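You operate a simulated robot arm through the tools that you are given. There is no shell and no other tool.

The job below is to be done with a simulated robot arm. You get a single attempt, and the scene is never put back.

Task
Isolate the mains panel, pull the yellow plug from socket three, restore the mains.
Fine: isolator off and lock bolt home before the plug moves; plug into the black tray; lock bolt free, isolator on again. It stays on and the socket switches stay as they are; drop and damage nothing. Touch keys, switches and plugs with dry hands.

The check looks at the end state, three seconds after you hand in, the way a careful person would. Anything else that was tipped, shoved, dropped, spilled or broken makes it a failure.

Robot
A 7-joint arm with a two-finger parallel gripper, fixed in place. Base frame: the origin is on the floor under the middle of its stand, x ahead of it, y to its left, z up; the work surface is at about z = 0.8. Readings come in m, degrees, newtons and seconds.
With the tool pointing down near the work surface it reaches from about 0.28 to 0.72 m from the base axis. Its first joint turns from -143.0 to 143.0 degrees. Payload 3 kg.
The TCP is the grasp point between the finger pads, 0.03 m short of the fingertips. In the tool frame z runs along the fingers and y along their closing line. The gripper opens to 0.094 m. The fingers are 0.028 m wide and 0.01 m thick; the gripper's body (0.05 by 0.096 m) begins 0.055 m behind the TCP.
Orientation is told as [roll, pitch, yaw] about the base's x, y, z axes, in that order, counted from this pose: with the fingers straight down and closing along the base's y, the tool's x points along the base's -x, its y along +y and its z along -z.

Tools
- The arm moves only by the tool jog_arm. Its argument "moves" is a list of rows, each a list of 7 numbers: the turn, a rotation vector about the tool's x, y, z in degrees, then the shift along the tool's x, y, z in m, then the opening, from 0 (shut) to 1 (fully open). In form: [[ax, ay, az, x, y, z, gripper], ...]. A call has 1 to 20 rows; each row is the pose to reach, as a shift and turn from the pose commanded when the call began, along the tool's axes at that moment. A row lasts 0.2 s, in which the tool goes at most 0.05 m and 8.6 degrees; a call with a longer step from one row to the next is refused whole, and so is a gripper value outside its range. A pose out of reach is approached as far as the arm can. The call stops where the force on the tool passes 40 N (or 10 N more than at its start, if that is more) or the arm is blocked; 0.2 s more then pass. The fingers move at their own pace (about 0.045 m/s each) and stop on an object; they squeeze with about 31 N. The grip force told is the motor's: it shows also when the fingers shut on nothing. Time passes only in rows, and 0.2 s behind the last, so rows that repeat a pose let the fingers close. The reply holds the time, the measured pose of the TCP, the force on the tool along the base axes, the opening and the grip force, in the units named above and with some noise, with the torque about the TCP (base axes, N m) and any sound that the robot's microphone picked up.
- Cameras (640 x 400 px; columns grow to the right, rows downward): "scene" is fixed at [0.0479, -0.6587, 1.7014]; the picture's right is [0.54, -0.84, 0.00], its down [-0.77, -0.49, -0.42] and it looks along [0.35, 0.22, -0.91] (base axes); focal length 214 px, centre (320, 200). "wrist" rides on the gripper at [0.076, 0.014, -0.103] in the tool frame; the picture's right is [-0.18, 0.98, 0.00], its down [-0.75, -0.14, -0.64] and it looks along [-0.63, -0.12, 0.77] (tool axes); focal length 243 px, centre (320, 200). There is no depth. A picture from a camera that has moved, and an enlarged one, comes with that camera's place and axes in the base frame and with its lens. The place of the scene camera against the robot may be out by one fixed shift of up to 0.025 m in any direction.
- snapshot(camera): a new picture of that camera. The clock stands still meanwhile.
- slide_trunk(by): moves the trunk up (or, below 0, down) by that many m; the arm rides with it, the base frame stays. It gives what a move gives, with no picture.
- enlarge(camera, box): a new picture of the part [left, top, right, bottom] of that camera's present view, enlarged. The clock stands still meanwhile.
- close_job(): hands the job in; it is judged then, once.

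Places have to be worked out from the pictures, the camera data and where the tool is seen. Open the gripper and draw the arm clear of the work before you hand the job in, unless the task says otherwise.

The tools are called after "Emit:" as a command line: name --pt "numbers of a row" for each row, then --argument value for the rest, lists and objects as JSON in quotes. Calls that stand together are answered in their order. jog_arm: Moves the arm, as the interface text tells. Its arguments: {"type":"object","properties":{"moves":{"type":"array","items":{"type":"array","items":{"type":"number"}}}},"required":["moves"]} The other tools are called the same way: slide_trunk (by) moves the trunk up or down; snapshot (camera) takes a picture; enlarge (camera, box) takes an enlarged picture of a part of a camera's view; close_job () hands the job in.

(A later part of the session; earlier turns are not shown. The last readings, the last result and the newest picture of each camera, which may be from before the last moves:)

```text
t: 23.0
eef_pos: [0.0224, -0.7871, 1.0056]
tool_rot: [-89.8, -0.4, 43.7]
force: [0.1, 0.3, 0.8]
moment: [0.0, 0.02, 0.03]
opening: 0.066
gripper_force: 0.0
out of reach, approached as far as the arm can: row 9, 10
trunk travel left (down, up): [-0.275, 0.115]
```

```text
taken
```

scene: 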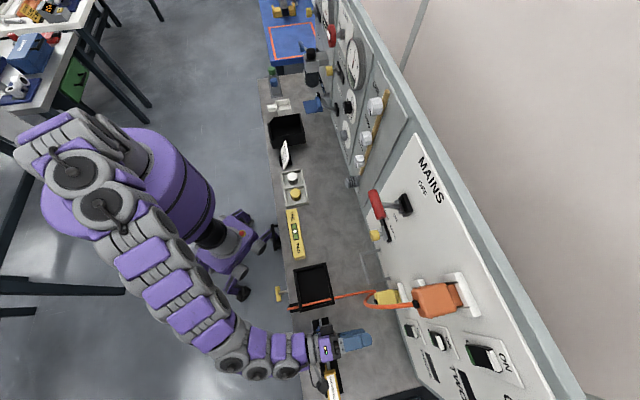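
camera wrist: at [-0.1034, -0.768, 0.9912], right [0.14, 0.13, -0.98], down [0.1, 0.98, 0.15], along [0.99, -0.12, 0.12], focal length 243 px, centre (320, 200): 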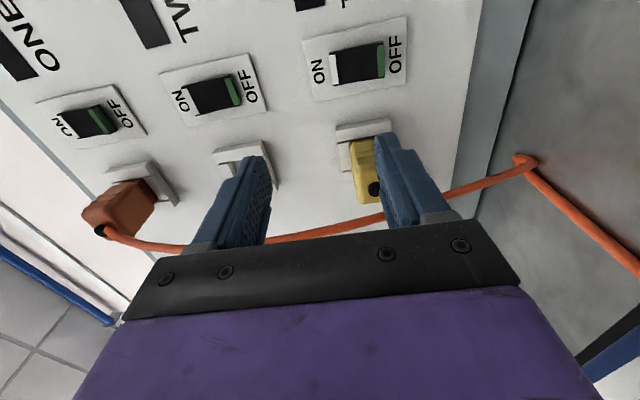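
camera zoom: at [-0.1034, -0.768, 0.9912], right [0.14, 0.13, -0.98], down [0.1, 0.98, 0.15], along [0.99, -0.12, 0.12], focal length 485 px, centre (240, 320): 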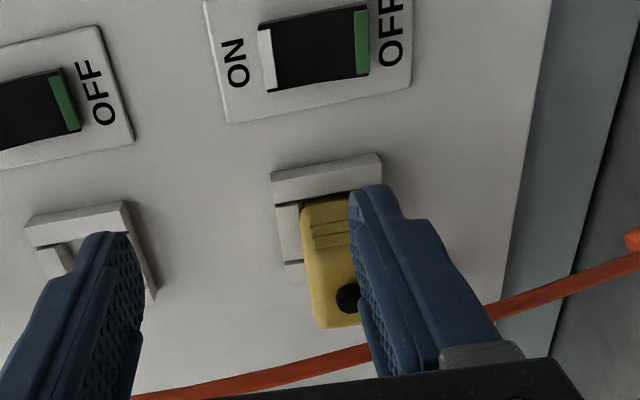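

The tool is at its reach limit from this side. Reach is better from the left (+u) side, and the tray is on that side too. Plug body spans n≈0.68–0.73, u≈-0.466…-0.427, z≈0.946–0.982; cable at u≈-0.4435, n≈0.643 in front. I retreat, cross back outside the cable and turn the tool to point diagonally toward the plug from the left.

Emit:
jog_arm --pt "0 0 0 0 0 -0.04 0.64" --pt "0 0 0 0 0 -0.08 0.64" --pt "0 0 0 0 0 -0.115 0.64" --pt "0 8.5 0 -0.036 0.005 -0.112 0.64" --pt "0 17 0 -0.072 0.01 -0.11 0.64" --pt "0 25.5 0 -0.108 0.015 -0.107 0.64" --pt "0 34 0 -0.144 0.02 -0.104 0.64" --pt "0 42.5 0 -0.18 0.025 -0.101 0.64" --pt "0 51 0 -0.2144 0.0295 -0.0987 0.64" --pt "0 59.5 0 -0.2144 0.0295 -0.06 0.64" --pt "0 60.7 0 -0.2148 0.0295 -0.02 0.64" --pt "0 60.7 0 -0.2149 0.0295 0.0283 0.64"

Emit:
snapshot --camera "wrist"

Emit:
enlarge --camera "wrist" --box '[220, 0, 540, 200]'

Emit:
enlarge --camera "scene" --box '[280, 220, 480, 345]'

```text
t: 25.6
eef_pos: [0.2002, -0.6601, 0.9753]
tool_rot: [-89.6, 0.1, -16.8]
force: [0.9, -0.1, -0.4]
moment: [-0.02, -0.02, 0.0]
opening: 0.0603
gripper_force: 0.0
trunk travel left (down, up): [-0.275, 0.115]
```

```text
taken
camera wrist: at [0.1575, -0.5402, 0.9617], right [0.18, -0.05, -0.98], down [0.91, 0.4, 0.15], along [0.38, -0.92, 0.11], focal length 243 px, centre (320, 200)
```

wrist: 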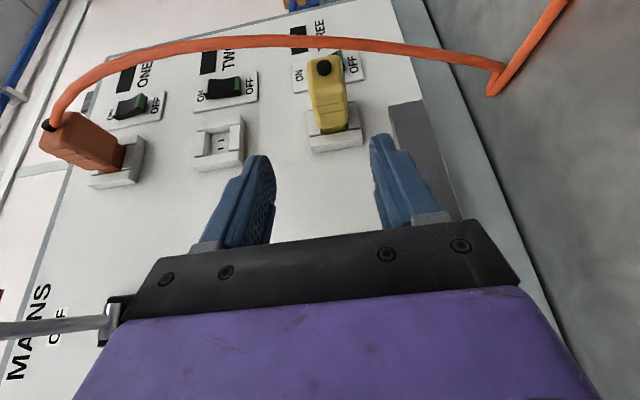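

```text
2.00 times, centred on (380, 100) of wrist
camera zoom: at [0.1575, -0.5402, 0.9617], right [0.18, -0.05, -0.98], down [0.91, 0.4, 0.15], along [0.38, -0.92, 0.11], focal length 485 px, centre (200, 400)
```

zoom: 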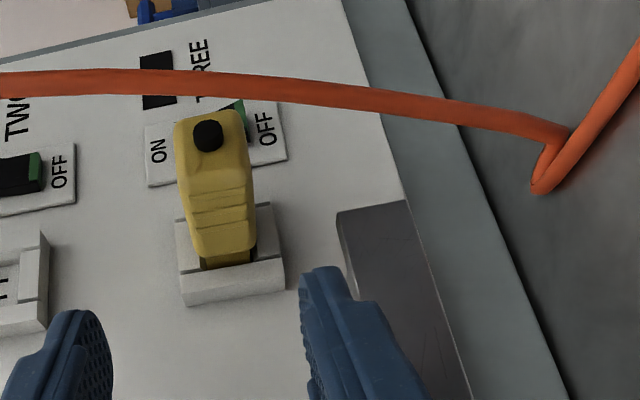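

```text
3.20 times, centred on (380, 282) of scene
camera zoom: at [0.0479, -0.6587, 1.7014], right [0.54, -0.84, 0.0], down [-0.77, -0.49, -0.42], along [0.35, 0.22, -0.91], focal length 686 px, centre (128, -64)
```

zoom: 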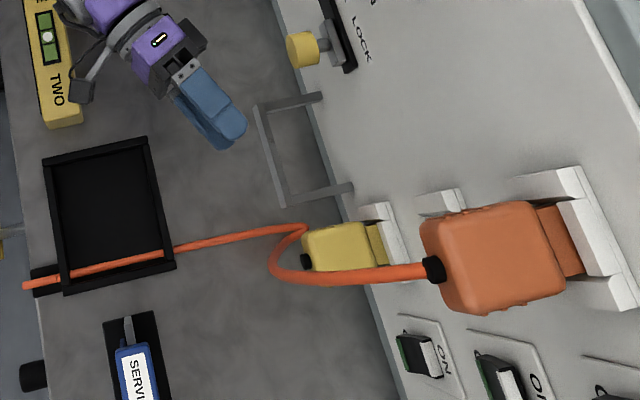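

Clear view now: cable arcs in front/right of the plug, grey rail (top z≈0.914) lies below left. I align the tool (55° off the panel normal, tipped 5° down to clear the rail) at 13 cm from the plug, then check.

Emit:
jog_arm --pt "-1.5 -1.6 0 0.003 0 0.01 0.6" --pt "-3.1 -3.2 0 0.006 -0.0005 0.02 0.56" --pt "-4.6 -4.8 0 0.0095 -0.001 0.0344 0.55" --pt "-4.6 -4.8 0 0.0095 -0.001 0.0344 0.55"

Emit:
snapshot --camera "wrist"

Emit:
enlarge --camera "wrist" --box '[220, 20, 460, 170]'

```text
t: 26.6
eef_pos: [0.1792, -0.6885, 0.9786]
tool_rot: [-85.1, -0.2, -11.9]
force: [1.0, 0.4, -0.5]
moment: [0.0, 0.01, 0.02]
opening: 0.0518
gripper_force: 0.1
trunk travel left (down, up): [-0.275, 0.115]
```

```text
taken
camera wrist: at [0.1271, -0.5738, 0.9729], right [0.2, 0.04, -0.98], down [0.87, 0.46, 0.2], along [0.46, -0.89, 0.05], focal length 243 px, centre (320, 200)
```

wrist: 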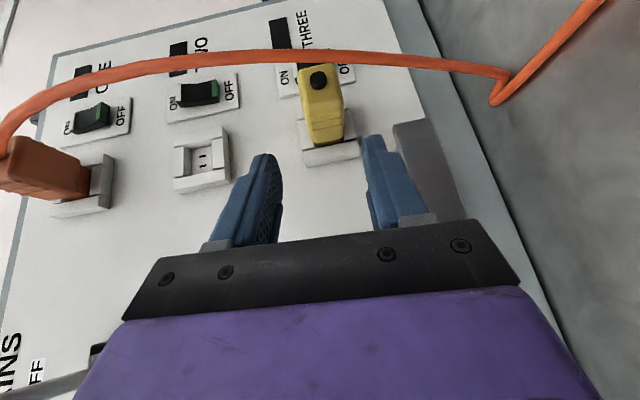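

```text
2.67 times, centred on (340, 95) of wrist
camera zoom: at [0.1271, -0.5738, 0.9729], right [0.2, 0.04, -0.98], down [0.87, 0.46, 0.2], along [0.46, -0.89, 0.05], focal length 647 px, centre (267, 480)
```

zoom: 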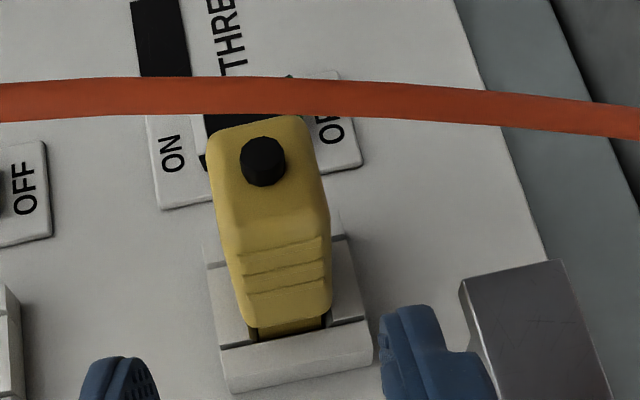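

Nub re-measured at n≈0.676, u≈-0.447, z≈0.965, consistent. I advance along the tool axis, stopping 3 cm short to check clearance to cable and rail.

Emit:
jog_arm --pt "0 0 0 -0.001 0.001 0.03 0.55" --pt "0 0 0 -0.002 0.0024 0.06 0.55" --pt "0 0 0 -0.0021 0.0024 0.085 0.55" --pt "0 0 0 -0.0021 0.0024 0.1 0.55"

Emit:
snapshot --camera "wrist"

Emit:
enlarge --camera "scene" --box '[280, 220, 480, 345]'

```text
t: 27.6
eef_pos: [0.1595, -0.7879, 0.9676]
tool_rot: [-85.1, -0.2, -12.1]
force: [-0.4, 0.0, -0.2]
moment: [0.02, 0.01, 0.01]
opening: 0.0518
gripper_force: 0.1
trunk travel left (down, up): [-0.275, 0.115]
```

```text
taken
camera wrist: at [0.1067, -0.6716, 0.9622], right [0.2, 0.04, -0.98], down [0.87, 0.46, 0.2], along [0.45, -0.89, 0.05], focal length 243 px, centre (320, 200)
```

wrist: 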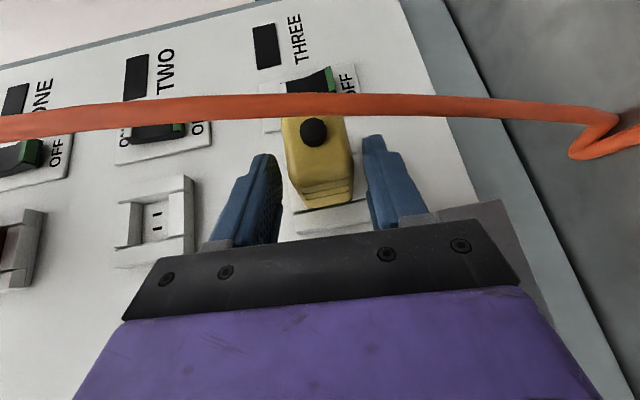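

```text
3.20 times, centred on (380, 282) of scene
camera zoom: at [0.0479, -0.6587, 1.7014], right [0.54, -0.84, 0.0], down [-0.77, -0.49, -0.42], along [0.35, 0.22, -0.91], focal length 686 px, centre (128, -64)
```

zoom: 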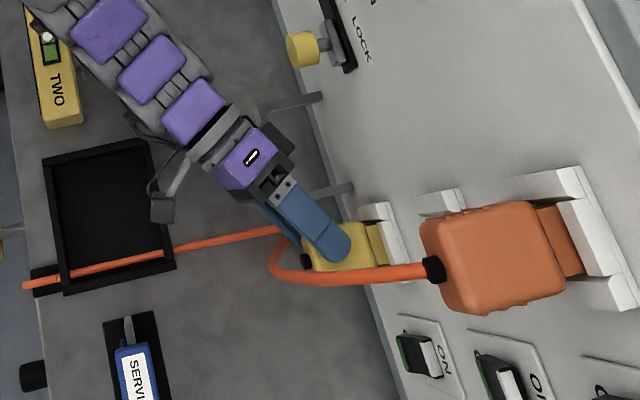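

Plug is centred between the fingers and the cable is clear beyond the palm. I advance the last 3 cm.

Emit:
jog_arm --pt "0 0 0 -0.0005 0 0.012 0.55" --pt "0 0 0 -0.0009 0 0.022 0.55" --pt "0 0 0 -0.0009 0 0.0296 0.55" --pt "0 0 0 -0.0009 0 0.0296 0.55"

Emit:
snapshot --camera "wrist"

Emit:
enlarge --camera "scene" --box '[320, 240, 480, 340]'

```text
t: 28.6
eef_pos: [0.1552, -0.8165, 0.9638]
tool_rot: [-85.2, -0.2, -12.1]
force: [-0.7, 0.2, 0.9]
moment: [0.03, 0.03, -0.05]
opening: 0.0516
gripper_force: 0.0
trunk travel left (down, up): [-0.275, 0.115]
```

```text
taken
camera wrist: at [0.102, -0.7003, 0.9586], right [0.2, 0.04, -0.98], down [0.87, 0.46, 0.2], along [0.45, -0.89, 0.05], focal length 243 px, centre (320, 200)
```

wrist: 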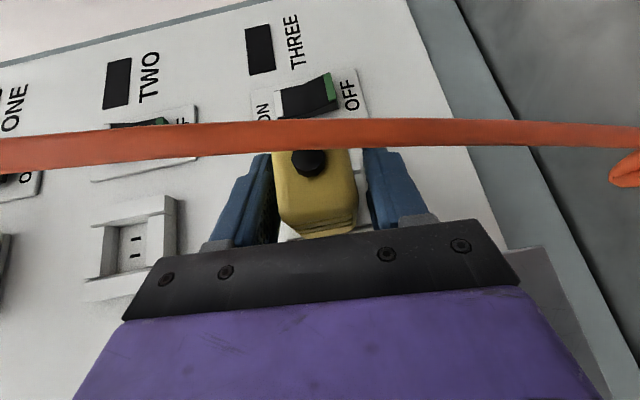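

```text
4.00 times, centred on (400, 290) of scene
camera zoom: at [0.0479, -0.6587, 1.7014], right [0.54, -0.84, 0.0], down [-0.77, -0.49, -0.42], along [0.35, 0.22, -0.91], focal length 858 px, centre (0, -160)
```

zoom: 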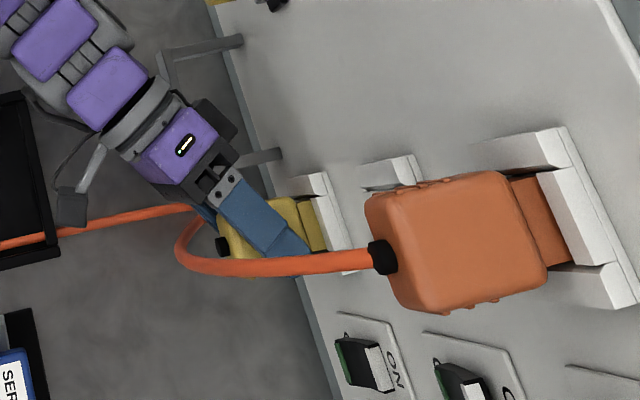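

Fingers straddle the plug body above and below. I close the gripper.

Emit:
jog_arm --pt "0 0 0 0 0 0 0.25" --pt "0 0 0 0 0 0 0.25" --pt "0 0 0 0 0 0 0.25" --pt "0 0 0 0 0 0 0.25"

Emit:
snapshot --camera "wrist"

```text
t: 29.6
eef_pos: [0.1555, -0.8169, 0.9649]
tool_rot: [-85.3, -0.3, -12.1]
force: [-0.6, -2.4, 8.7]
moment: [-0.56, -0.18, -0.12]
opening: 0.04
gripper_force: 30.8
trunk travel left (down, up): [-0.275, 0.115]
```

```text
taken
camera wrist: at [0.1015, -0.7007, 0.9596], right [0.2, 0.04, -0.98], down [0.87, 0.46, 0.2], along [0.45, -0.89, 0.06], focal length 243 px, centre (320, 200)
```

wrist: 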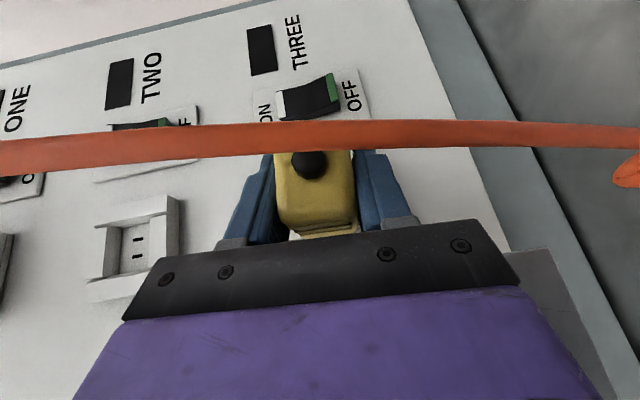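

Gripped (40 mm). I pull straight out along the panel normal in small steps, about 24 mm first.

Emit:
jog_arm --pt "0 0 0 0.00246 0.00014 -0.00171 0.25" --pt "0 0 0 0.00492 0.00028 -0.00342 0.25" --pt "0 0 0 0.00738 0.00042 -0.00513 0.25" --pt "0 0 0 0.00984 0.00056 -0.00684 0.25" --pt "0 0 0 0.0123 0.0007 -0.00855 0.25" --pt "0 0 0 0.01476 0.00085 -0.01026 0.25" --pt "0 0 0 0.01722 0.00099 -0.01197 0.25" --pt "0 0 0 0.01968 0.00113 -0.01368 0.25"

Emit:
snapshot --camera "wrist"

Emit:
enlarge --camera "scene" --box '[320, 240, 480, 340]'

```text
t: 31.4
eef_pos: [0.1372, -0.7987, 0.9641]
tool_rot: [-85.0, -0.3, -12.1]
force: [-1.0, 0.2, 0.1]
moment: [0.03, 0.01, -0.03]
opening: 0.0398
gripper_force: 30.9
trunk travel left (down, up): [-0.275, 0.115]
```

```text
taken
camera wrist: at [0.0853, -0.6824, 0.9579], right [0.2, 0.04, -0.98], down [0.87, 0.46, 0.2], along [0.45, -0.89, 0.05], focal length 243 px, centre (320, 200)
```

wrist: 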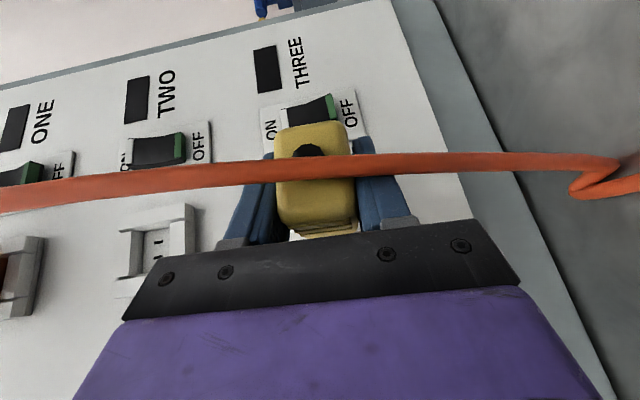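

```text
4.00 times, centred on (400, 290) of scene
camera zoom: at [0.0479, -0.6587, 1.7014], right [0.54, -0.84, 0.0], down [-0.77, -0.49, -0.42], along [0.35, 0.22, -0.91], focal length 858 px, centre (0, -160)
```

zoom: 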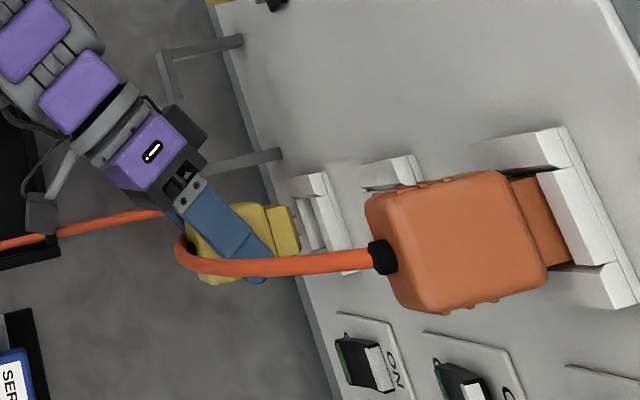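

The plug slid out 26 mm with no force left. I zoom in closely to see whether the pins are clear of the socket and how close the nub is to the cable.

Emit:
enlarge --camera "scene" --box '[364, 284, 412, 314]'

Emit:
enlarge --camera "wrist" --box '[240, 100, 400, 250]'

```text
13.33 times, centred on (388, 299) of scene
camera zoom: at [0.0479, -0.6587, 1.7014], right [0.54, -0.84, 0.0], down [-0.77, -0.49, -0.42], along [0.35, 0.22, -0.91], focal length 2860 px, centre (-587, -1120)
```

zoom: 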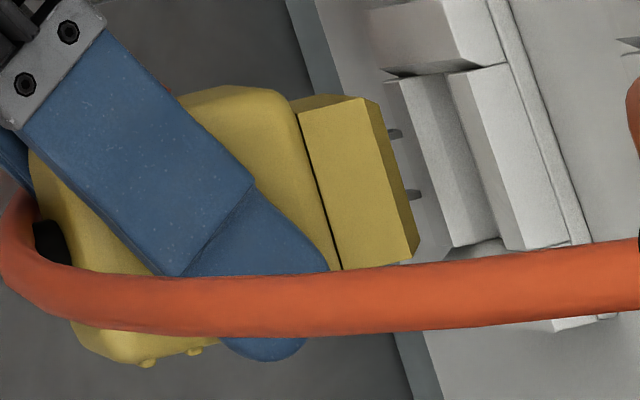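

```text
2.67 times, centred on (320, 175) of wrist
camera zoom: at [0.0853, -0.6824, 0.9579], right [0.2, 0.04, -0.98], down [0.87, 0.46, 0.2], along [0.45, -0.89, 0.05], focal length 647 px, centre (320, 267)
```

zoom: 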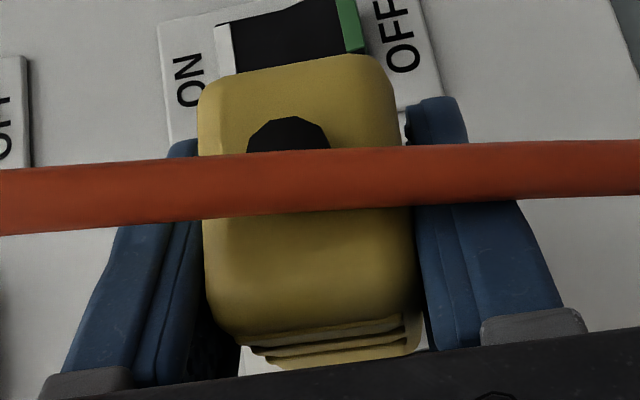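

The pins are visibly clear of the socket, and the cable is undisturbed. I slide the plug sideways to the left (+u) from behind the cable, with a 2 mm nudge toward the panel for nub clearance.

Emit:
jog_arm --pt "0 0 0 -0.0073 0.0006 -0.0071 0.25" --pt "0 0 0 -0.0159 0.0016 -0.0193 0.25" --pt "0 0 0 -0.0245 0.0026 -0.0316 0.25" --pt "0 0 0 -0.0331 0.0036 -0.0439 0.25" --pt "0 0 0 -0.0417 0.0046 -0.0561 0.25"

Emit:
enlarge --camera "scene" --box '[320, 240, 480, 340]'

Emit:
snapshot --camera "wrist"

```text
t: 32.6
eef_pos: [0.1906, -0.7509, 0.964]
tool_rot: [-85.2, -0.1, -12.1]
force: [0.8, 0.0, -0.2]
moment: [-0.01, 0.01, -0.01]
opening: 0.0397
gripper_force: 31.0
trunk travel left (down, up): [-0.275, 0.115]
```

```text
4.00 times, centred on (400, 290) of scene
camera zoom: at [0.0479, -0.6587, 1.7014], right [0.54, -0.84, 0.0], down [-0.77, -0.49, -0.42], along [0.35, 0.22, -0.91], focal length 858 px, centre (0, -160)
```

zoom: 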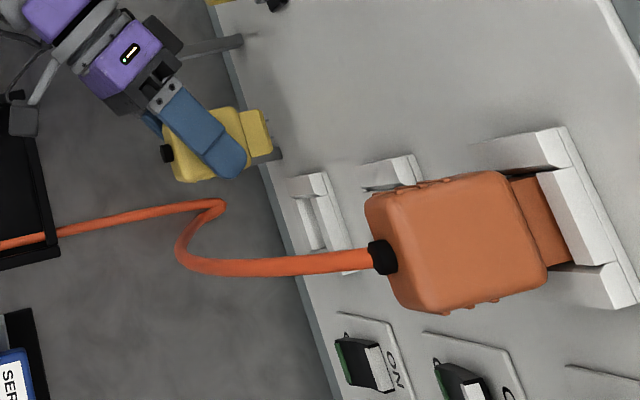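

```text
taken
camera wrist: at [0.1382, -0.6342, 0.9577], right [0.2, 0.04, -0.98], down [0.87, 0.46, 0.2], along [0.45, -0.89, 0.05], focal length 243 px, centre (320, 200)
```

wrist: 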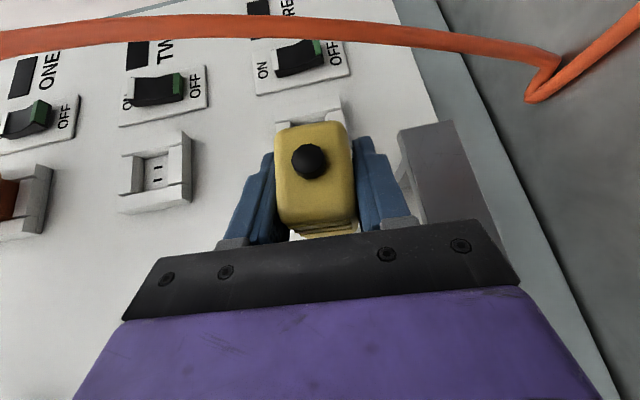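

Plug is clear of the cable. I draw it back from the panel and up.

Emit:
jog_arm --pt "0 0 0 0.0287 -0.0133 -0.0212 0.25" --pt "0 0 0 0.0574 -0.0266 -0.0424 0.25" --pt "0 0 0 0.0861 -0.0399 -0.0636 0.25" --pt "0 0 0 0.1148 -0.0532 -0.0847 0.25"

Emit:
snapshot --camera "scene"

Emit:
enlarge --camera "scene" --box '[270, 240, 398, 320]'

```text
t: 33.6
eef_pos: [0.0919, -0.6523, 1.0236]
tool_rot: [-84.9, -0.3, -12.0]
force: [-0.6, 0.8, -1.2]
moment: [0.04, -0.01, 0.0]
opening: 0.0396
gripper_force: 31.5
trunk travel left (down, up): [-0.275, 0.115]
```

```text
taken
```

scene: 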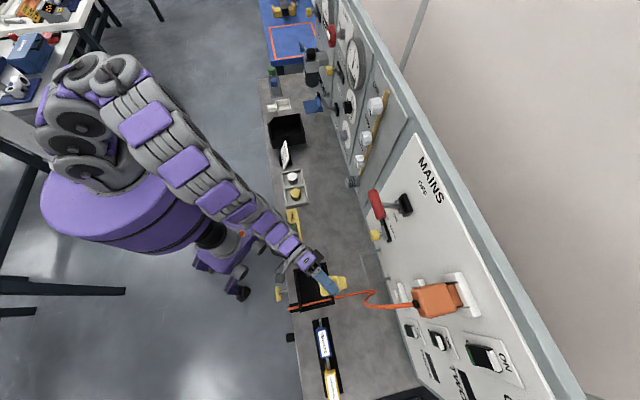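

```text
5.00 times, centred on (334, 280) of scene
camera zoom: at [0.0479, -0.6587, 1.7014], right [0.54, -0.84, 0.0], down [-0.77, -0.49, -0.42], along [0.35, 0.22, -0.91], focal length 1072 px, centre (250, -200)
```

zoom: 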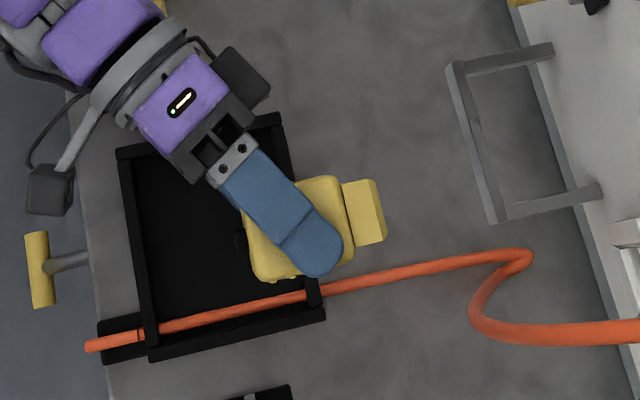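

The plug is held securely. I now turn the tool over the black tray so it points mostly down (22° off vertical) with the plug nearly level, pins outward, keeping it high above the tray.

Emit:
jog_arm --pt "-6.25 1.76 4.89 0.0031 0.0026 -0.0053 0.25" --pt "-12.5 3.52 9.77 0.0062 0.0053 -0.0107 0.25" --pt "-18.75 5.28 14.66 0.0094 0.0079 -0.016 0.25" --pt "-25.0 7.04 19.54 0.0125 0.0105 -0.0213 0.25" --pt "-31.25 8.8 24.43 0.0156 0.0131 -0.0267 0.25" --pt "-37.5 10.57 29.31 0.0187 0.0158 -0.032 0.25" --pt "-43.75 12.33 34.2 0.0218 0.0184 -0.0374 0.25" --pt "-50.0 14.09 39.08 0.0249 0.021 -0.0427 0.25" --pt "-56.25 15.85 43.97 0.0281 0.0236 -0.048 0.25" --pt "-62.5 17.61 48.85 0.0312 0.0263 -0.0534 0.25" --pt "-68.75 19.37 53.74 0.0343 0.0289 -0.0587 0.25"

Emit:
snapshot --camera "wrist"

Emit:
snapshot --camera "scene"

Emit:
enlarge --camera "scene" --box '[270, 240, 398, 320]'

```text
t: 36.0
eef_pos: [0.0718, -0.5826, 0.9997]
tool_rot: [0.2, -22.3, -62.2]
force: [-0.6, -0.2, -1.7]
moment: [-0.03, -0.01, 0.0]
opening: 0.0399
gripper_force: 31.1
trunk travel left (down, up): [-0.275, 0.115]
```

```text
taken
camera wrist: at [0.0342, -0.4807, 1.0658], right [0.95, 0.31, 0.07], down [0.09, -0.47, 0.88], along [0.31, -0.83, -0.47], focal length 243 px, centre (320, 200)
```

wrist: 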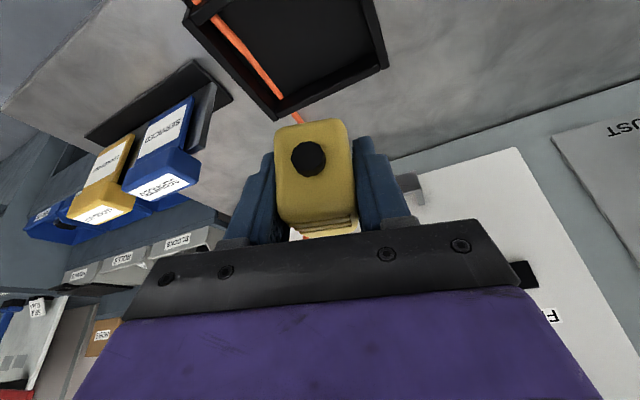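

```text
taken
```

scene: 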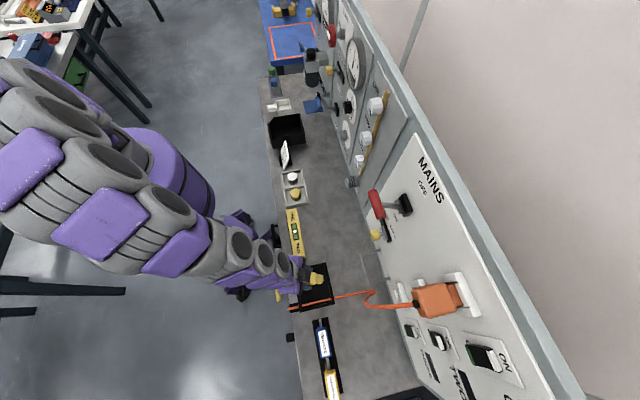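

```text
5.00 times, centred on (334, 280) of scene
camera zoom: at [0.0479, -0.6587, 1.7014], right [0.54, -0.84, 0.0], down [-0.77, -0.49, -0.42], along [0.35, 0.22, -0.91], focal length 1072 px, centre (250, -200)
```

zoom: 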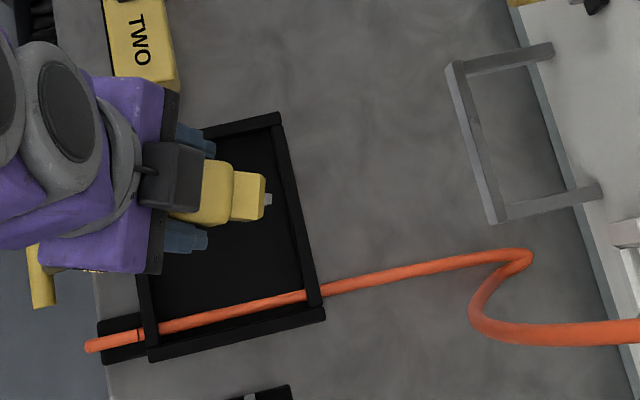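

The plug hangs nearly level, well over the tray's free half (tray n≈0.43–0.56, u≈-0.438…-0.291). I lower it straight down to just above the floor.

Emit:
jog_arm --pt "0 0 0 0.0137 0 0.0333 0.25" --pt "0 0 0 0.0273 0 0.0666 0.25" --pt "0 0 0 0.041 0 0.0999 0.25" --pt "0 0 0 0.0512 0 0.1249 0.25"

Emit:
snapshot --camera "wrist"

Emit:
enlarge --camera "scene" --box '[278, 250, 358, 320]'

```text
t: 37.0
eef_pos: [0.0743, -0.5821, 0.8647]
tool_rot: [-0.2, -22.3, -62.1]
force: [-0.1, 0.1, -0.9]
moment: [0.03, -0.04, -0.01]
opening: 0.0398
gripper_force: 31.2
trunk travel left (down, up): [-0.275, 0.115]
```

```text
taken
camera wrist: at [0.0353, -0.4799, 0.9301], right [0.95, 0.31, 0.07], down [0.09, -0.47, 0.88], along [0.3, -0.83, -0.47], focal length 243 px, centre (320, 200)
```

wrist: 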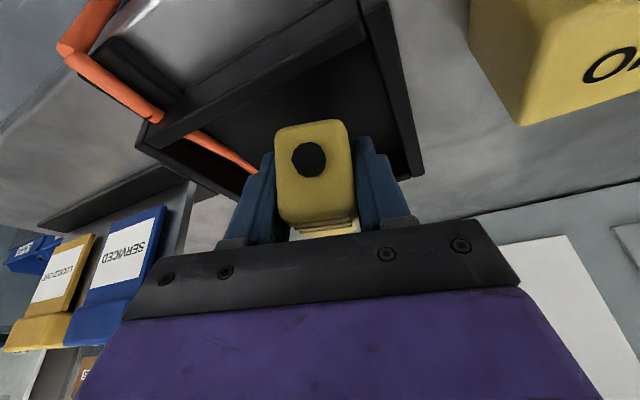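

```text
5.71 times, centred on (318, 285) of scene
camera zoom: at [0.0479, -0.6587, 1.7014], right [0.54, -0.84, 0.0], down [-0.77, -0.49, -0.42], along [0.35, 0.22, -0.91], focal length 1226 px, centre (331, -286)
```

zoom: 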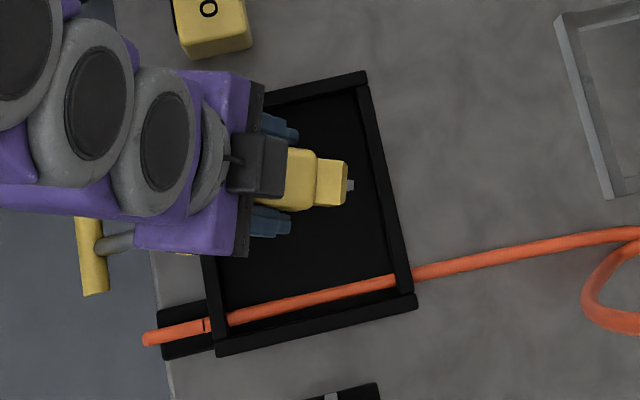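

Well centred in the tray's free half. I lower further in small steps, checking for contact.

Emit:
jog_arm --pt "0 0 0 0.0023 0 0.0056 0.25" --pt "0 0 0 0.0046 0 0.0111 0.25" --pt "0 0 0 0.0061 0 0.0148 0.25"

Emit:
enlarge --camera "wrist" --box '[160, 0, 480, 200]'

```text
t: 37.8
eef_pos: [0.073, -0.5824, 0.8488]
tool_rot: [0.0, -22.3, -62.0]
force: [-0.2, -0.1, -1.0]
moment: [-0.02, 0.02, 0.02]
opening: 0.0397
gripper_force: 31.3
trunk travel left (down, up): [-0.275, 0.115]
```

```text
2.00 times, centred on (320, 100) of wrist
camera zoom: at [0.0348, -0.4807, 0.9153], right [0.95, 0.31, 0.07], down [0.09, -0.47, 0.88], along [0.3, -0.83, -0.47], focal length 485 px, centre (320, 400)
```

zoom: 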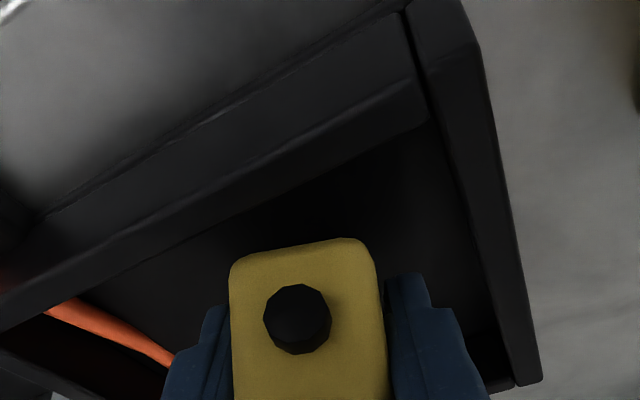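

No contact yet. Continuing in 3 mm steps.

Emit:
jog_arm --pt "0 0 0 0.0011 0 0.0028 0.25" --pt "0 0 0 0.0019 0 0.0046 0.25"

```text
t: 38.4
eef_pos: [0.0732, -0.5825, 0.844]
tool_rot: [0.0, -22.2, -62.3]
force: [-0.8, -0.2, -1.4]
moment: [-0.01, -0.01, 0.0]
opening: 0.0397
gripper_force: 30.4
trunk travel left (down, up): [-0.275, 0.115]
```

Still free. Down another 3 mm.

Emit:
jog_arm --pt "0 0 0 0.0006 0 0.0014 0.25" --pt "0 0 0 0.0011 0 0.0028 0.25"

```text
t: 39.0
eef_pos: [0.0731, -0.5823, 0.8406]
tool_rot: [0.2, -22.2, -62.1]
force: [-0.1, -0.1, -0.9]
moment: [0.02, 0.01, 0.02]
opening: 0.0399
gripper_force: 30.7
trunk travel left (down, up): [-0.275, 0.115]
```

Still no contact; another 3 mm.

Emit:
jog_arm --pt "0 0 0 0.0006 0 0.0014 0.25" --pt "0 0 0 0.0011 0 0.0028 0.25"

```text
t: 39.6
eef_pos: [0.0735, -0.5832, 0.8398]
tool_rot: [0.0, -22.2, -62.2]
force: [-0.1, -1.5, 6.8]
moment: [-0.09, 0.15, -0.02]
opening: 0.0397
gripper_force: 31.6
trunk travel left (down, up): [-0.275, 0.115]
```

Light contact (≈7 N) — a fingertip and the plug's nose are at the tray floor. I relieve 1 mm and open the gripper.

Emit:
jog_arm --pt "0 0 0 -0.0003 0 -0.0008 0.25" --pt "0 0 0 -0.0003 0 -0.0008 0.5" --pt "0 0 0 -0.0003 0 -0.0008 0.56" --pt "0 0 0 -0.0003 0 -0.0008 0.58" --pt "0 0 0 -0.0003 0 -0.0008 0.58"

Emit:
enlarge --camera "wrist" --box '[160, 0, 480, 200]'

Emit:
enlarge --camera "scene" --box '[278, 250, 358, 320]'

```text
t: 40.8
eef_pos: [0.0731, -0.5829, 0.8391]
tool_rot: [0.0, -22.2, -62.3]
force: [-2.1, 0.8, 2.6]
moment: [-0.01, 0.1, -0.05]
opening: 0.0551
gripper_force: 0.1
trunk travel left (down, up): [-0.275, 0.115]
```

```text
2.00 times, centred on (320, 100) of wrist
camera zoom: at [0.0345, -0.4807, 0.9052], right [0.95, 0.31, 0.07], down [0.09, -0.47, 0.88], along [0.3, -0.83, -0.47], focal length 485 px, centre (320, 400)
```

zoom: 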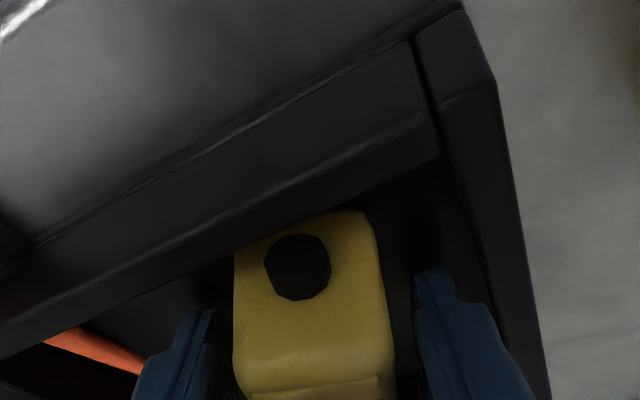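

```text
5.71 times, centred on (318, 285) of scene
camera zoom: at [0.0479, -0.6587, 1.7014], right [0.54, -0.84, 0.0], down [-0.77, -0.49, -0.42], along [0.35, 0.22, -0.91], focal length 1226 px, centre (331, -286)
```

zoom: 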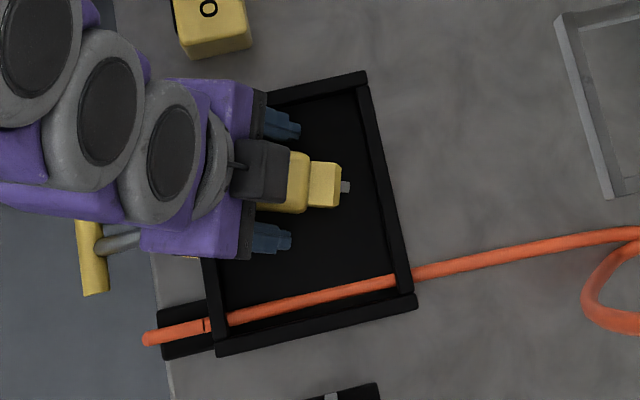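

The plug lies flat in the tray. I lift straight up off it.

Emit:
jog_arm --pt "0 0 0 -0.0038 0 -0.0093 0.58" --pt "0 0 0 -0.0152 0 -0.037 0.58" --pt "0 0 0 -0.0304 0 -0.074 0.58" --pt "0 0 0 -0.0455 0 -0.111 0.58" --pt "0 0 0 -0.0607 0 -0.148 0.58" --pt "0 0 0 -0.0721 0 -0.1758 0.4"

Emit:
enlarge --camera "scene" --box '[278, 250, 358, 320]'

Emit:
snapshot --camera "wrist"

```text
t: 42.2
eef_pos: [0.0742, -0.5819, 1.0302]
tool_rot: [0.1, -22.3, -62.2]
force: [0.7, 0.0, -1.0]
moment: [0.0, -0.01, -0.03]
opening: 0.0375
gripper_force: 0.1
trunk travel left (down, up): [-0.275, 0.115]
```

```text
5.71 times, centred on (318, 285) of scene
camera zoom: at [0.0479, -0.6587, 1.7014], right [0.54, -0.84, 0.0], down [-0.77, -0.49, -0.42], along [0.35, 0.22, -0.91], focal length 1226 px, centre (331, -286)
```

zoom: 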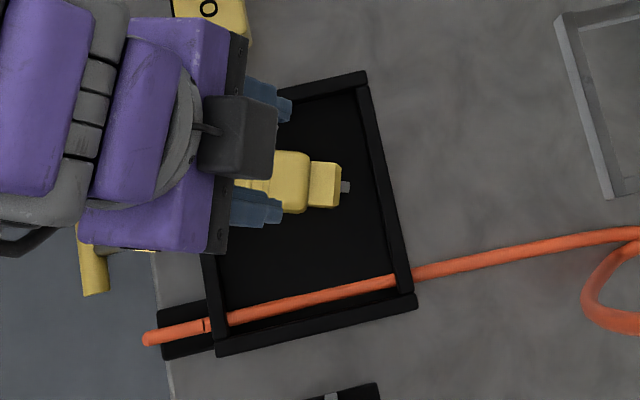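

```text
taken
camera wrist: at [0.0348, -0.481, 1.0952], right [0.95, 0.31, 0.07], down [0.09, -0.47, 0.88], along [0.31, -0.83, -0.47], focal length 243 px, centre (320, 200)
```

wrist: 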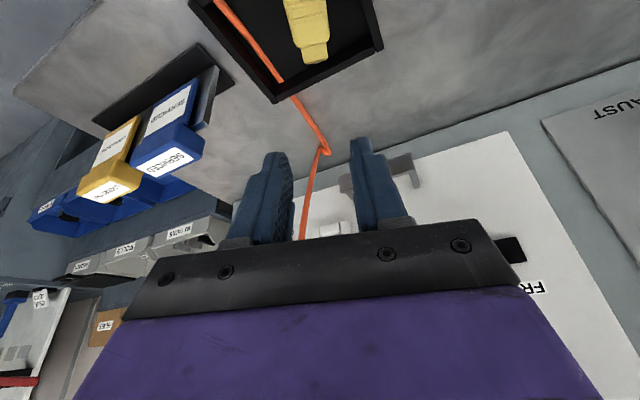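

The plug rests in the tray, away from the cable. I turn the tool back to horizontal (reverse of the earlier turn).

Emit:
jog_arm --pt "6.25 -1.76 -4.89 -0.0024 0.0029 -0.0019 0.5" --pt "12.5 -3.52 -9.77 -0.0049 0.0058 -0.0039 0.6" --pt "18.75 -5.28 -14.66 -0.0073 0.0087 -0.0058 0.6" --pt "25.0 -7.04 -19.54 -0.0098 0.0116 -0.0078 0.6" --pt "31.25 -8.8 -24.43 -0.0122 0.0145 -0.0097 0.6" --pt "37.5 -10.57 -29.31 -0.0147 0.0173 -0.0117 0.6" --pt "43.75 -12.33 -34.2 -0.0171 0.0202 -0.0136 0.6" --pt "50.0 -14.09 -39.08 -0.0196 0.0231 -0.0156 0.6" --pt "56.25 -15.85 -43.97 -0.022 0.026 -0.0175 0.6" --pt "62.5 -17.61 -48.85 -0.0245 0.0289 -0.0195 0.6" --pt "68.75 -19.37 -53.74 -0.0269 0.0318 -0.0214 0.6"

```text
t: 44.6
eef_pos: [0.1108, -0.5837, 1.0606]
tool_rot: [-85.2, 0.0, -12.0]
force: [0.7, 0.4, 0.2]
moment: [0.0, 0.0, 0.0]
opening: 0.0564
gripper_force: 0.0
trunk travel left (down, up): [-0.275, 0.115]
```

Now I yaw back square to the panel, positioning in front of the lock knob (LOCK position u≈-0.265, z≈1.025).

Emit:
jog_arm --pt "0.63 -7.85 -0.33 -0.0122 0.0051 -0.0001 0.6" --pt "1.27 -15.71 -0.66 -0.0243 0.0103 -0.0003 0.6" --pt "1.9 -23.56 -0.99 -0.0365 0.0154 -0.0004 0.6" --pt "2.53 -31.41 -1.32 -0.0487 0.0205 -0.0005 0.6" --pt "3.16 -39.26 -1.65 -0.0609 0.0256 -0.0006 0.6" --pt "3.8 -47.12 -1.98 -0.073 0.0308 -0.0008 0.6" --pt "4.43 -54.97 -2.31 -0.0852 0.0359 -0.0009 0.6"

Emit:
snapshot --camera "wrist"

Emit:
enlarge --camera "wrist" --box '[200, 20, 440, 170]'

```text
t: 46.2
eef_pos: [0.2206, -0.5464, 1.0621]
tool_rot: [-90.0, -0.1, 42.3]
force: [1.1, -0.5, -0.1]
moment: [0.0, 0.0, -0.01]
opening: 0.0566
gripper_force: 0.0
out of reach, approached as far as the arm can: row 6, 7
trunk travel left (down, up): [-0.275, 0.115]
```

```text
taken
camera wrist: at [0.0951, -0.5225, 1.0481], right [0.14, 0.12, -0.98], down [0.13, 0.98, 0.14], along [0.98, -0.14, 0.12], focal length 243 px, centre (320, 200)
```

wrist: 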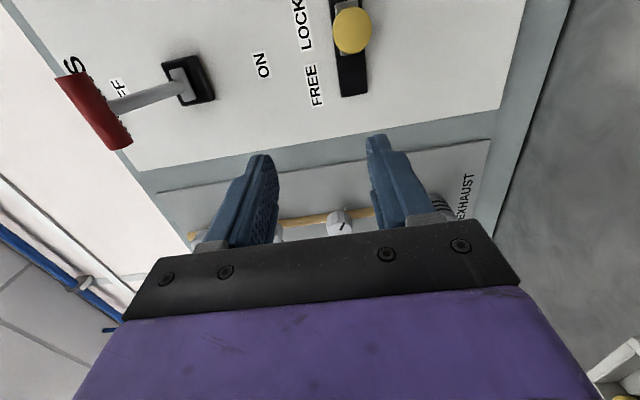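

```text
2.67 times, centred on (320, 95) of wrist
camera zoom: at [0.0951, -0.5225, 1.0481], right [0.14, 0.12, -0.98], down [0.13, 0.98, 0.14], along [0.98, -0.14, 0.12], focal length 647 px, centre (320, 480)
```

zoom: 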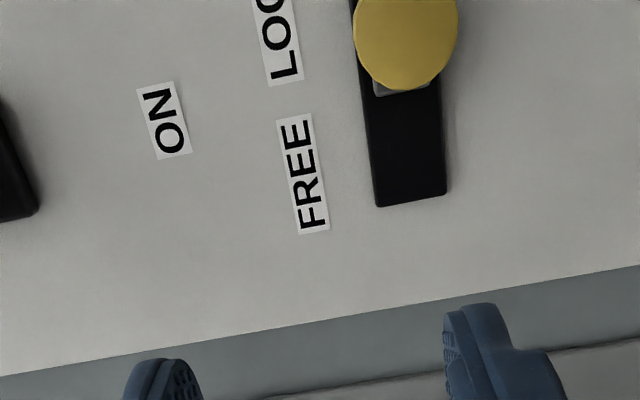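

Orientation is right but the position stopped short (u≈-0.211, z≈1.062). I move from here in small steps to in front of the knob.

Emit:
jog_arm --pt "0 0 0 0.018 0.0124 0.007 0.6" --pt "0 0 0 0.036 0.0248 0.014 0.6" --pt "0 0 0 0.0535 0.0371 0.0206 0.6" --pt "0 0 0 0.0535 0.0371 0.0206 0.6"

Emit:
snapshot --camera "wrist"

Emit:
snapshot --camera "scene"

```text
t: 47.2
eef_pos: [0.2211, -0.545, 1.063]
tool_rot: [-90.1, -0.2, 42.6]
force: [0.4, 0.4, -1.2]
moment: [0.0, 0.03, -0.01]
opening: 0.0563
gripper_force: 0.2
out of reach, approached as far as the arm can: row 1, 2, 3, 4
trunk travel left (down, up): [-0.275, 0.115]
```

```text
taken
camera wrist: at [0.0953, -0.5228, 1.0483], right [0.14, 0.13, -0.98], down [0.12, 0.98, 0.14], along [0.98, -0.14, 0.12], focal length 243 px, centre (320, 200)
```

wrist: 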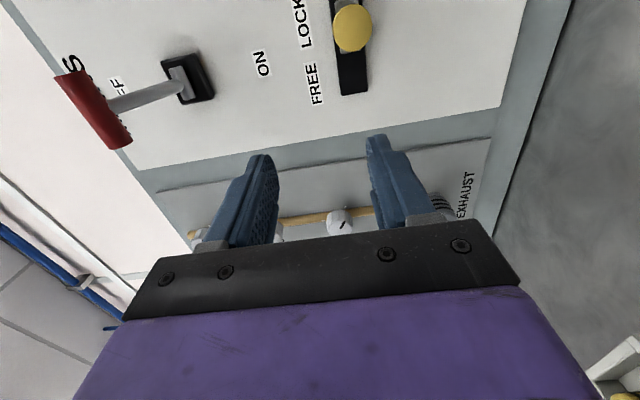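

```text
taken
```

scene: 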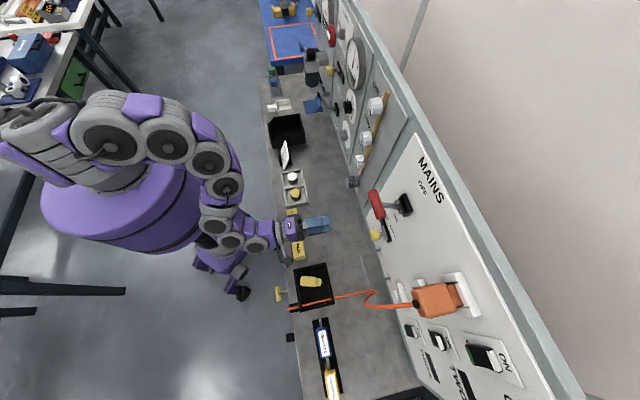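

The arm has folded with its elbow on the other side and hits a joint limit at this yaw. Pointing radially (yaw ≈22°) should be comfortable and works equally for gripping the knob, so I turn to that and line up.

Emit:
jog_arm --pt "0 5 0 0 0 0 0.6" --pt "0 10 0 0.002 0.008 0.007 0.6" --pt "0 15.5 0 0.004 0.018 0.014 0.6" --pt "0 20.6 0 0.006 0.028 0.022 0.6" --pt "0 20.6 0 0.0082 0.038 0.0293 0.6" --pt "0 20.6 0 0.0082 0.038 0.0293 0.6"

Emit:
snapshot --camera "wrist"

Emit:
snapshot --camera "scene"

```text
t: 48.6
eef_pos: [0.2371, -0.5739, 1.0239]
tool_rot: [-89.9, -0.2, 22.3]
force: [-1.1, 0.5, 0.1]
moment: [-0.01, 0.0, -0.01]
opening: 0.0562
gripper_force: 0.0
trunk travel left (down, up): [-0.275, 0.115]
```

```text
taken
camera wrist: at [0.1277, -0.5085, 1.0097], right [0.17, 0.07, -0.98], down [0.45, 0.88, 0.14], along [0.87, -0.47, 0.12], focal length 243 px, centre (320, 200)
```

wrist: 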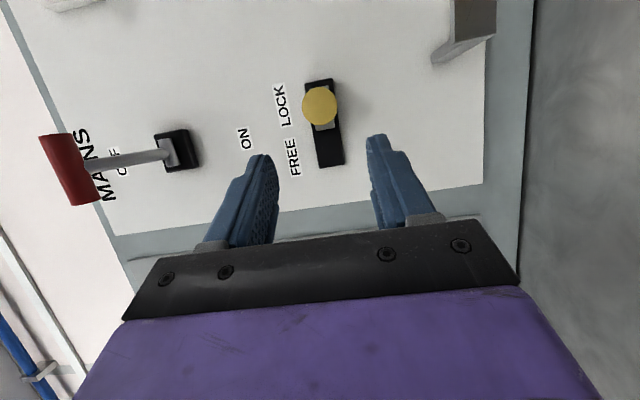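

```text
taken
```

scene: 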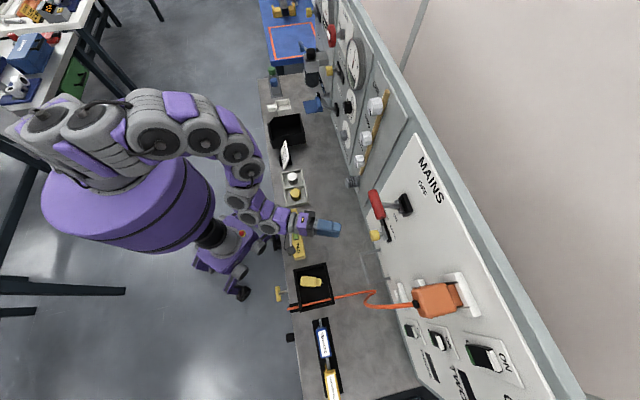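

Reachable now. The knob is at u≈-0.263, z≈1.024, and the tool axis points at it. I advance until the fingers straddle it.

Emit:
jog_arm --pt "0 0 0 0.0007 0 0.035 0.6" --pt "0 0 0 0.0007 0 0.07 0.6" --pt "0 0 0 0.0007 0 0.1 0.6" --pt "0 0 0 0.0007 0 0.1271 0.6" --pt "0 0 0 0.0007 0 0.1271 0.6"

Emit:
enlarge --camera "wrist" --box '[180, 40, 500, 240]'

```text
t: 49.8
eef_pos: [0.2856, -0.6889, 1.0246]
tool_rot: [-90.0, -0.1, 22.3]
force: [-0.6, 0.7, 0.3]
moment: [0.0, -0.05, 0.03]
opening: 0.0565
gripper_force: 0.1
trunk travel left (down, up): [-0.275, 0.115]
```

```text
2.00 times, centred on (340, 140) of wrist
camera zoom: at [0.1757, -0.625, 1.0101], right [0.17, 0.07, -0.98], down [0.45, 0.88, 0.14], along [0.87, -0.47, 0.12], focal length 485 px, centre (280, 320)
```

zoom: 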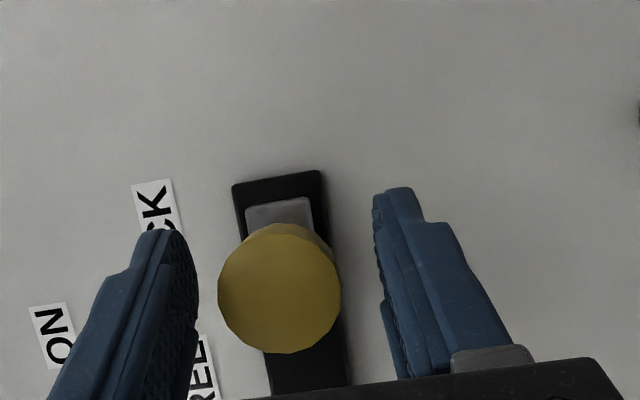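

Centred. I close on the knob, then slide it left (+u) toward FREE.

Emit:
jog_arm --pt "0 0 0 0 0 0 0.25" --pt "0 0 0 0 0 0 0.25" --pt "0 0 0 0 0 0 0.25" --pt "0 0 0 0 0 0 0.25"

Emit:
jog_arm --pt "0 0 0 -0.0047 0 -0.0018 0.25" --pt "0 0 0 -0.0122 0 -0.0046 0.25" --pt "0 0 0 -0.0196 0 -0.0074 0.25" --pt "0 0 0 -0.0271 0 -0.0102 0.25" --pt "0 0 0 -0.0346 0 -0.0131 0.25" --pt "0 0 0 -0.0393 0 -0.0148 0.25" --pt "0 0 0 -0.043 0 -0.0163 0.25" --pt "0 0 0 -0.0468 0 -0.0177 0.25" --pt "0 0 0 -0.0505 0 -0.0191 0.25"

Emit:
enlarge --camera "wrist" --box '[180, 40, 500, 240]'

```text
t: 50.8
eef_pos: [0.2855, -0.6894, 1.0248]
tool_rot: [-90.2, -0.2, 22.3]
force: [1.1, -1.2, 6.5]
moment: [0.22, 0.19, -0.2]
opening: 0.0335
gripper_force: 44.8
trunk travel left (down, up): [-0.275, 0.115]
```

```text
t: 52.6
eef_pos: [0.3104, -0.6614, 1.0241]
tool_rot: [-90.1, -0.2, 21.1]
force: [-12.8, -25.3, -3.8]
moment: [0.51, 0.43, -0.33]
opening: 0.0333
gripper_force: 44.9
trunk travel left (down, up): [-0.275, 0.115]
stopped in row 8: the force on the tool passed its limit at 44 N (the readings are from after the stop); the commanded pose is now the measured one
```

```text
2.00 times, centred on (340, 140) of wrist
camera zoom: at [0.2028, -0.5946, 1.0101], right [0.18, 0.06, -0.98], down [0.47, 0.87, 0.14], along [0.86, -0.49, 0.12], focal length 485 px, centre (280, 320)
```

zoom: 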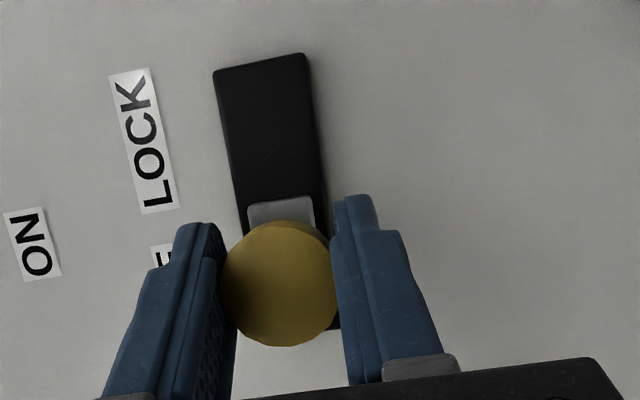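

Knob is back at the FREE end stop (u≈-0.225). I release and retract.

Emit:
jog_arm --pt "0 0 0 0 0 0 0.6" --pt "0 0 0 0 0 0 0.6" --pt "0 0 0 0 0 0 0.6" --pt "0 0 0 0 0 -0.02 0.6" --pt "0 0 0 0 0 -0.06 0.6" --pt "0 0 0 0 0 -0.1 0.6" --pt "0 0 0 0 0 -0.14 0.6"

Emit:
snapshot --camera "wrist"

Emit:
enlarge --camera "wrist" --box '[20, 60, 400, 260]'

```text
t: 54.2
eef_pos: [0.2644, -0.5298, 1.0249]
tool_rot: [-90.3, -0.3, 21.6]
force: [0.3, 0.2, -0.8]
moment: [-0.02, 0.0, -0.02]
opening: 0.0563
gripper_force: 0.0
trunk travel left (down, up): [-0.275, 0.115]
```

```text
taken
camera wrist: at [0.157, -0.4642, 1.0094], right [0.18, 0.06, -0.98], down [0.46, 0.88, 0.14], along [0.87, -0.48, 0.13], focal length 243 px, centre (320, 200)
```

wrist: 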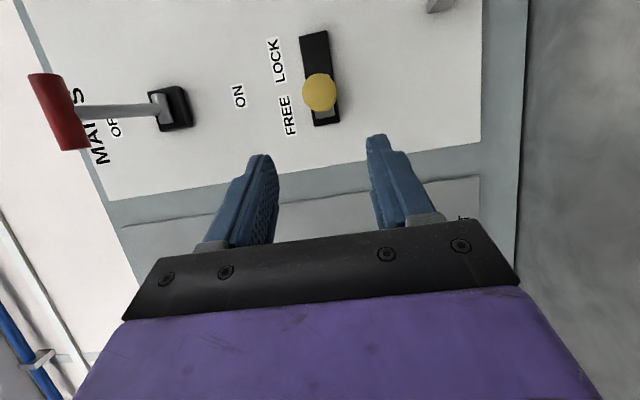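

```text
1.68 times, centred on (210, 160) of wrist
camera zoom: at [0.157, -0.4642, 1.0094], right [0.18, 0.06, -0.98], down [0.46, 0.88, 0.14], along [0.87, -0.48, 0.13], focal length 409 px, centre (505, 267)
```

zoom: 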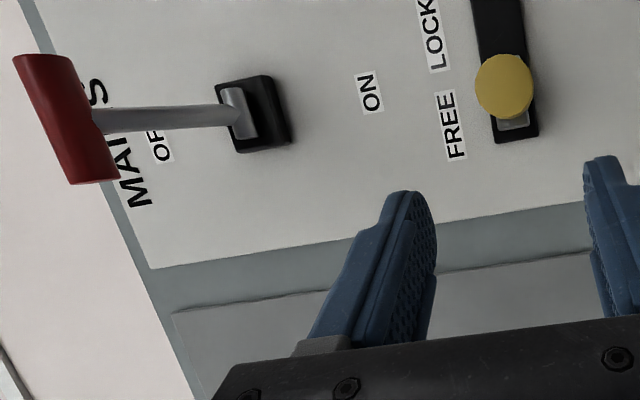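

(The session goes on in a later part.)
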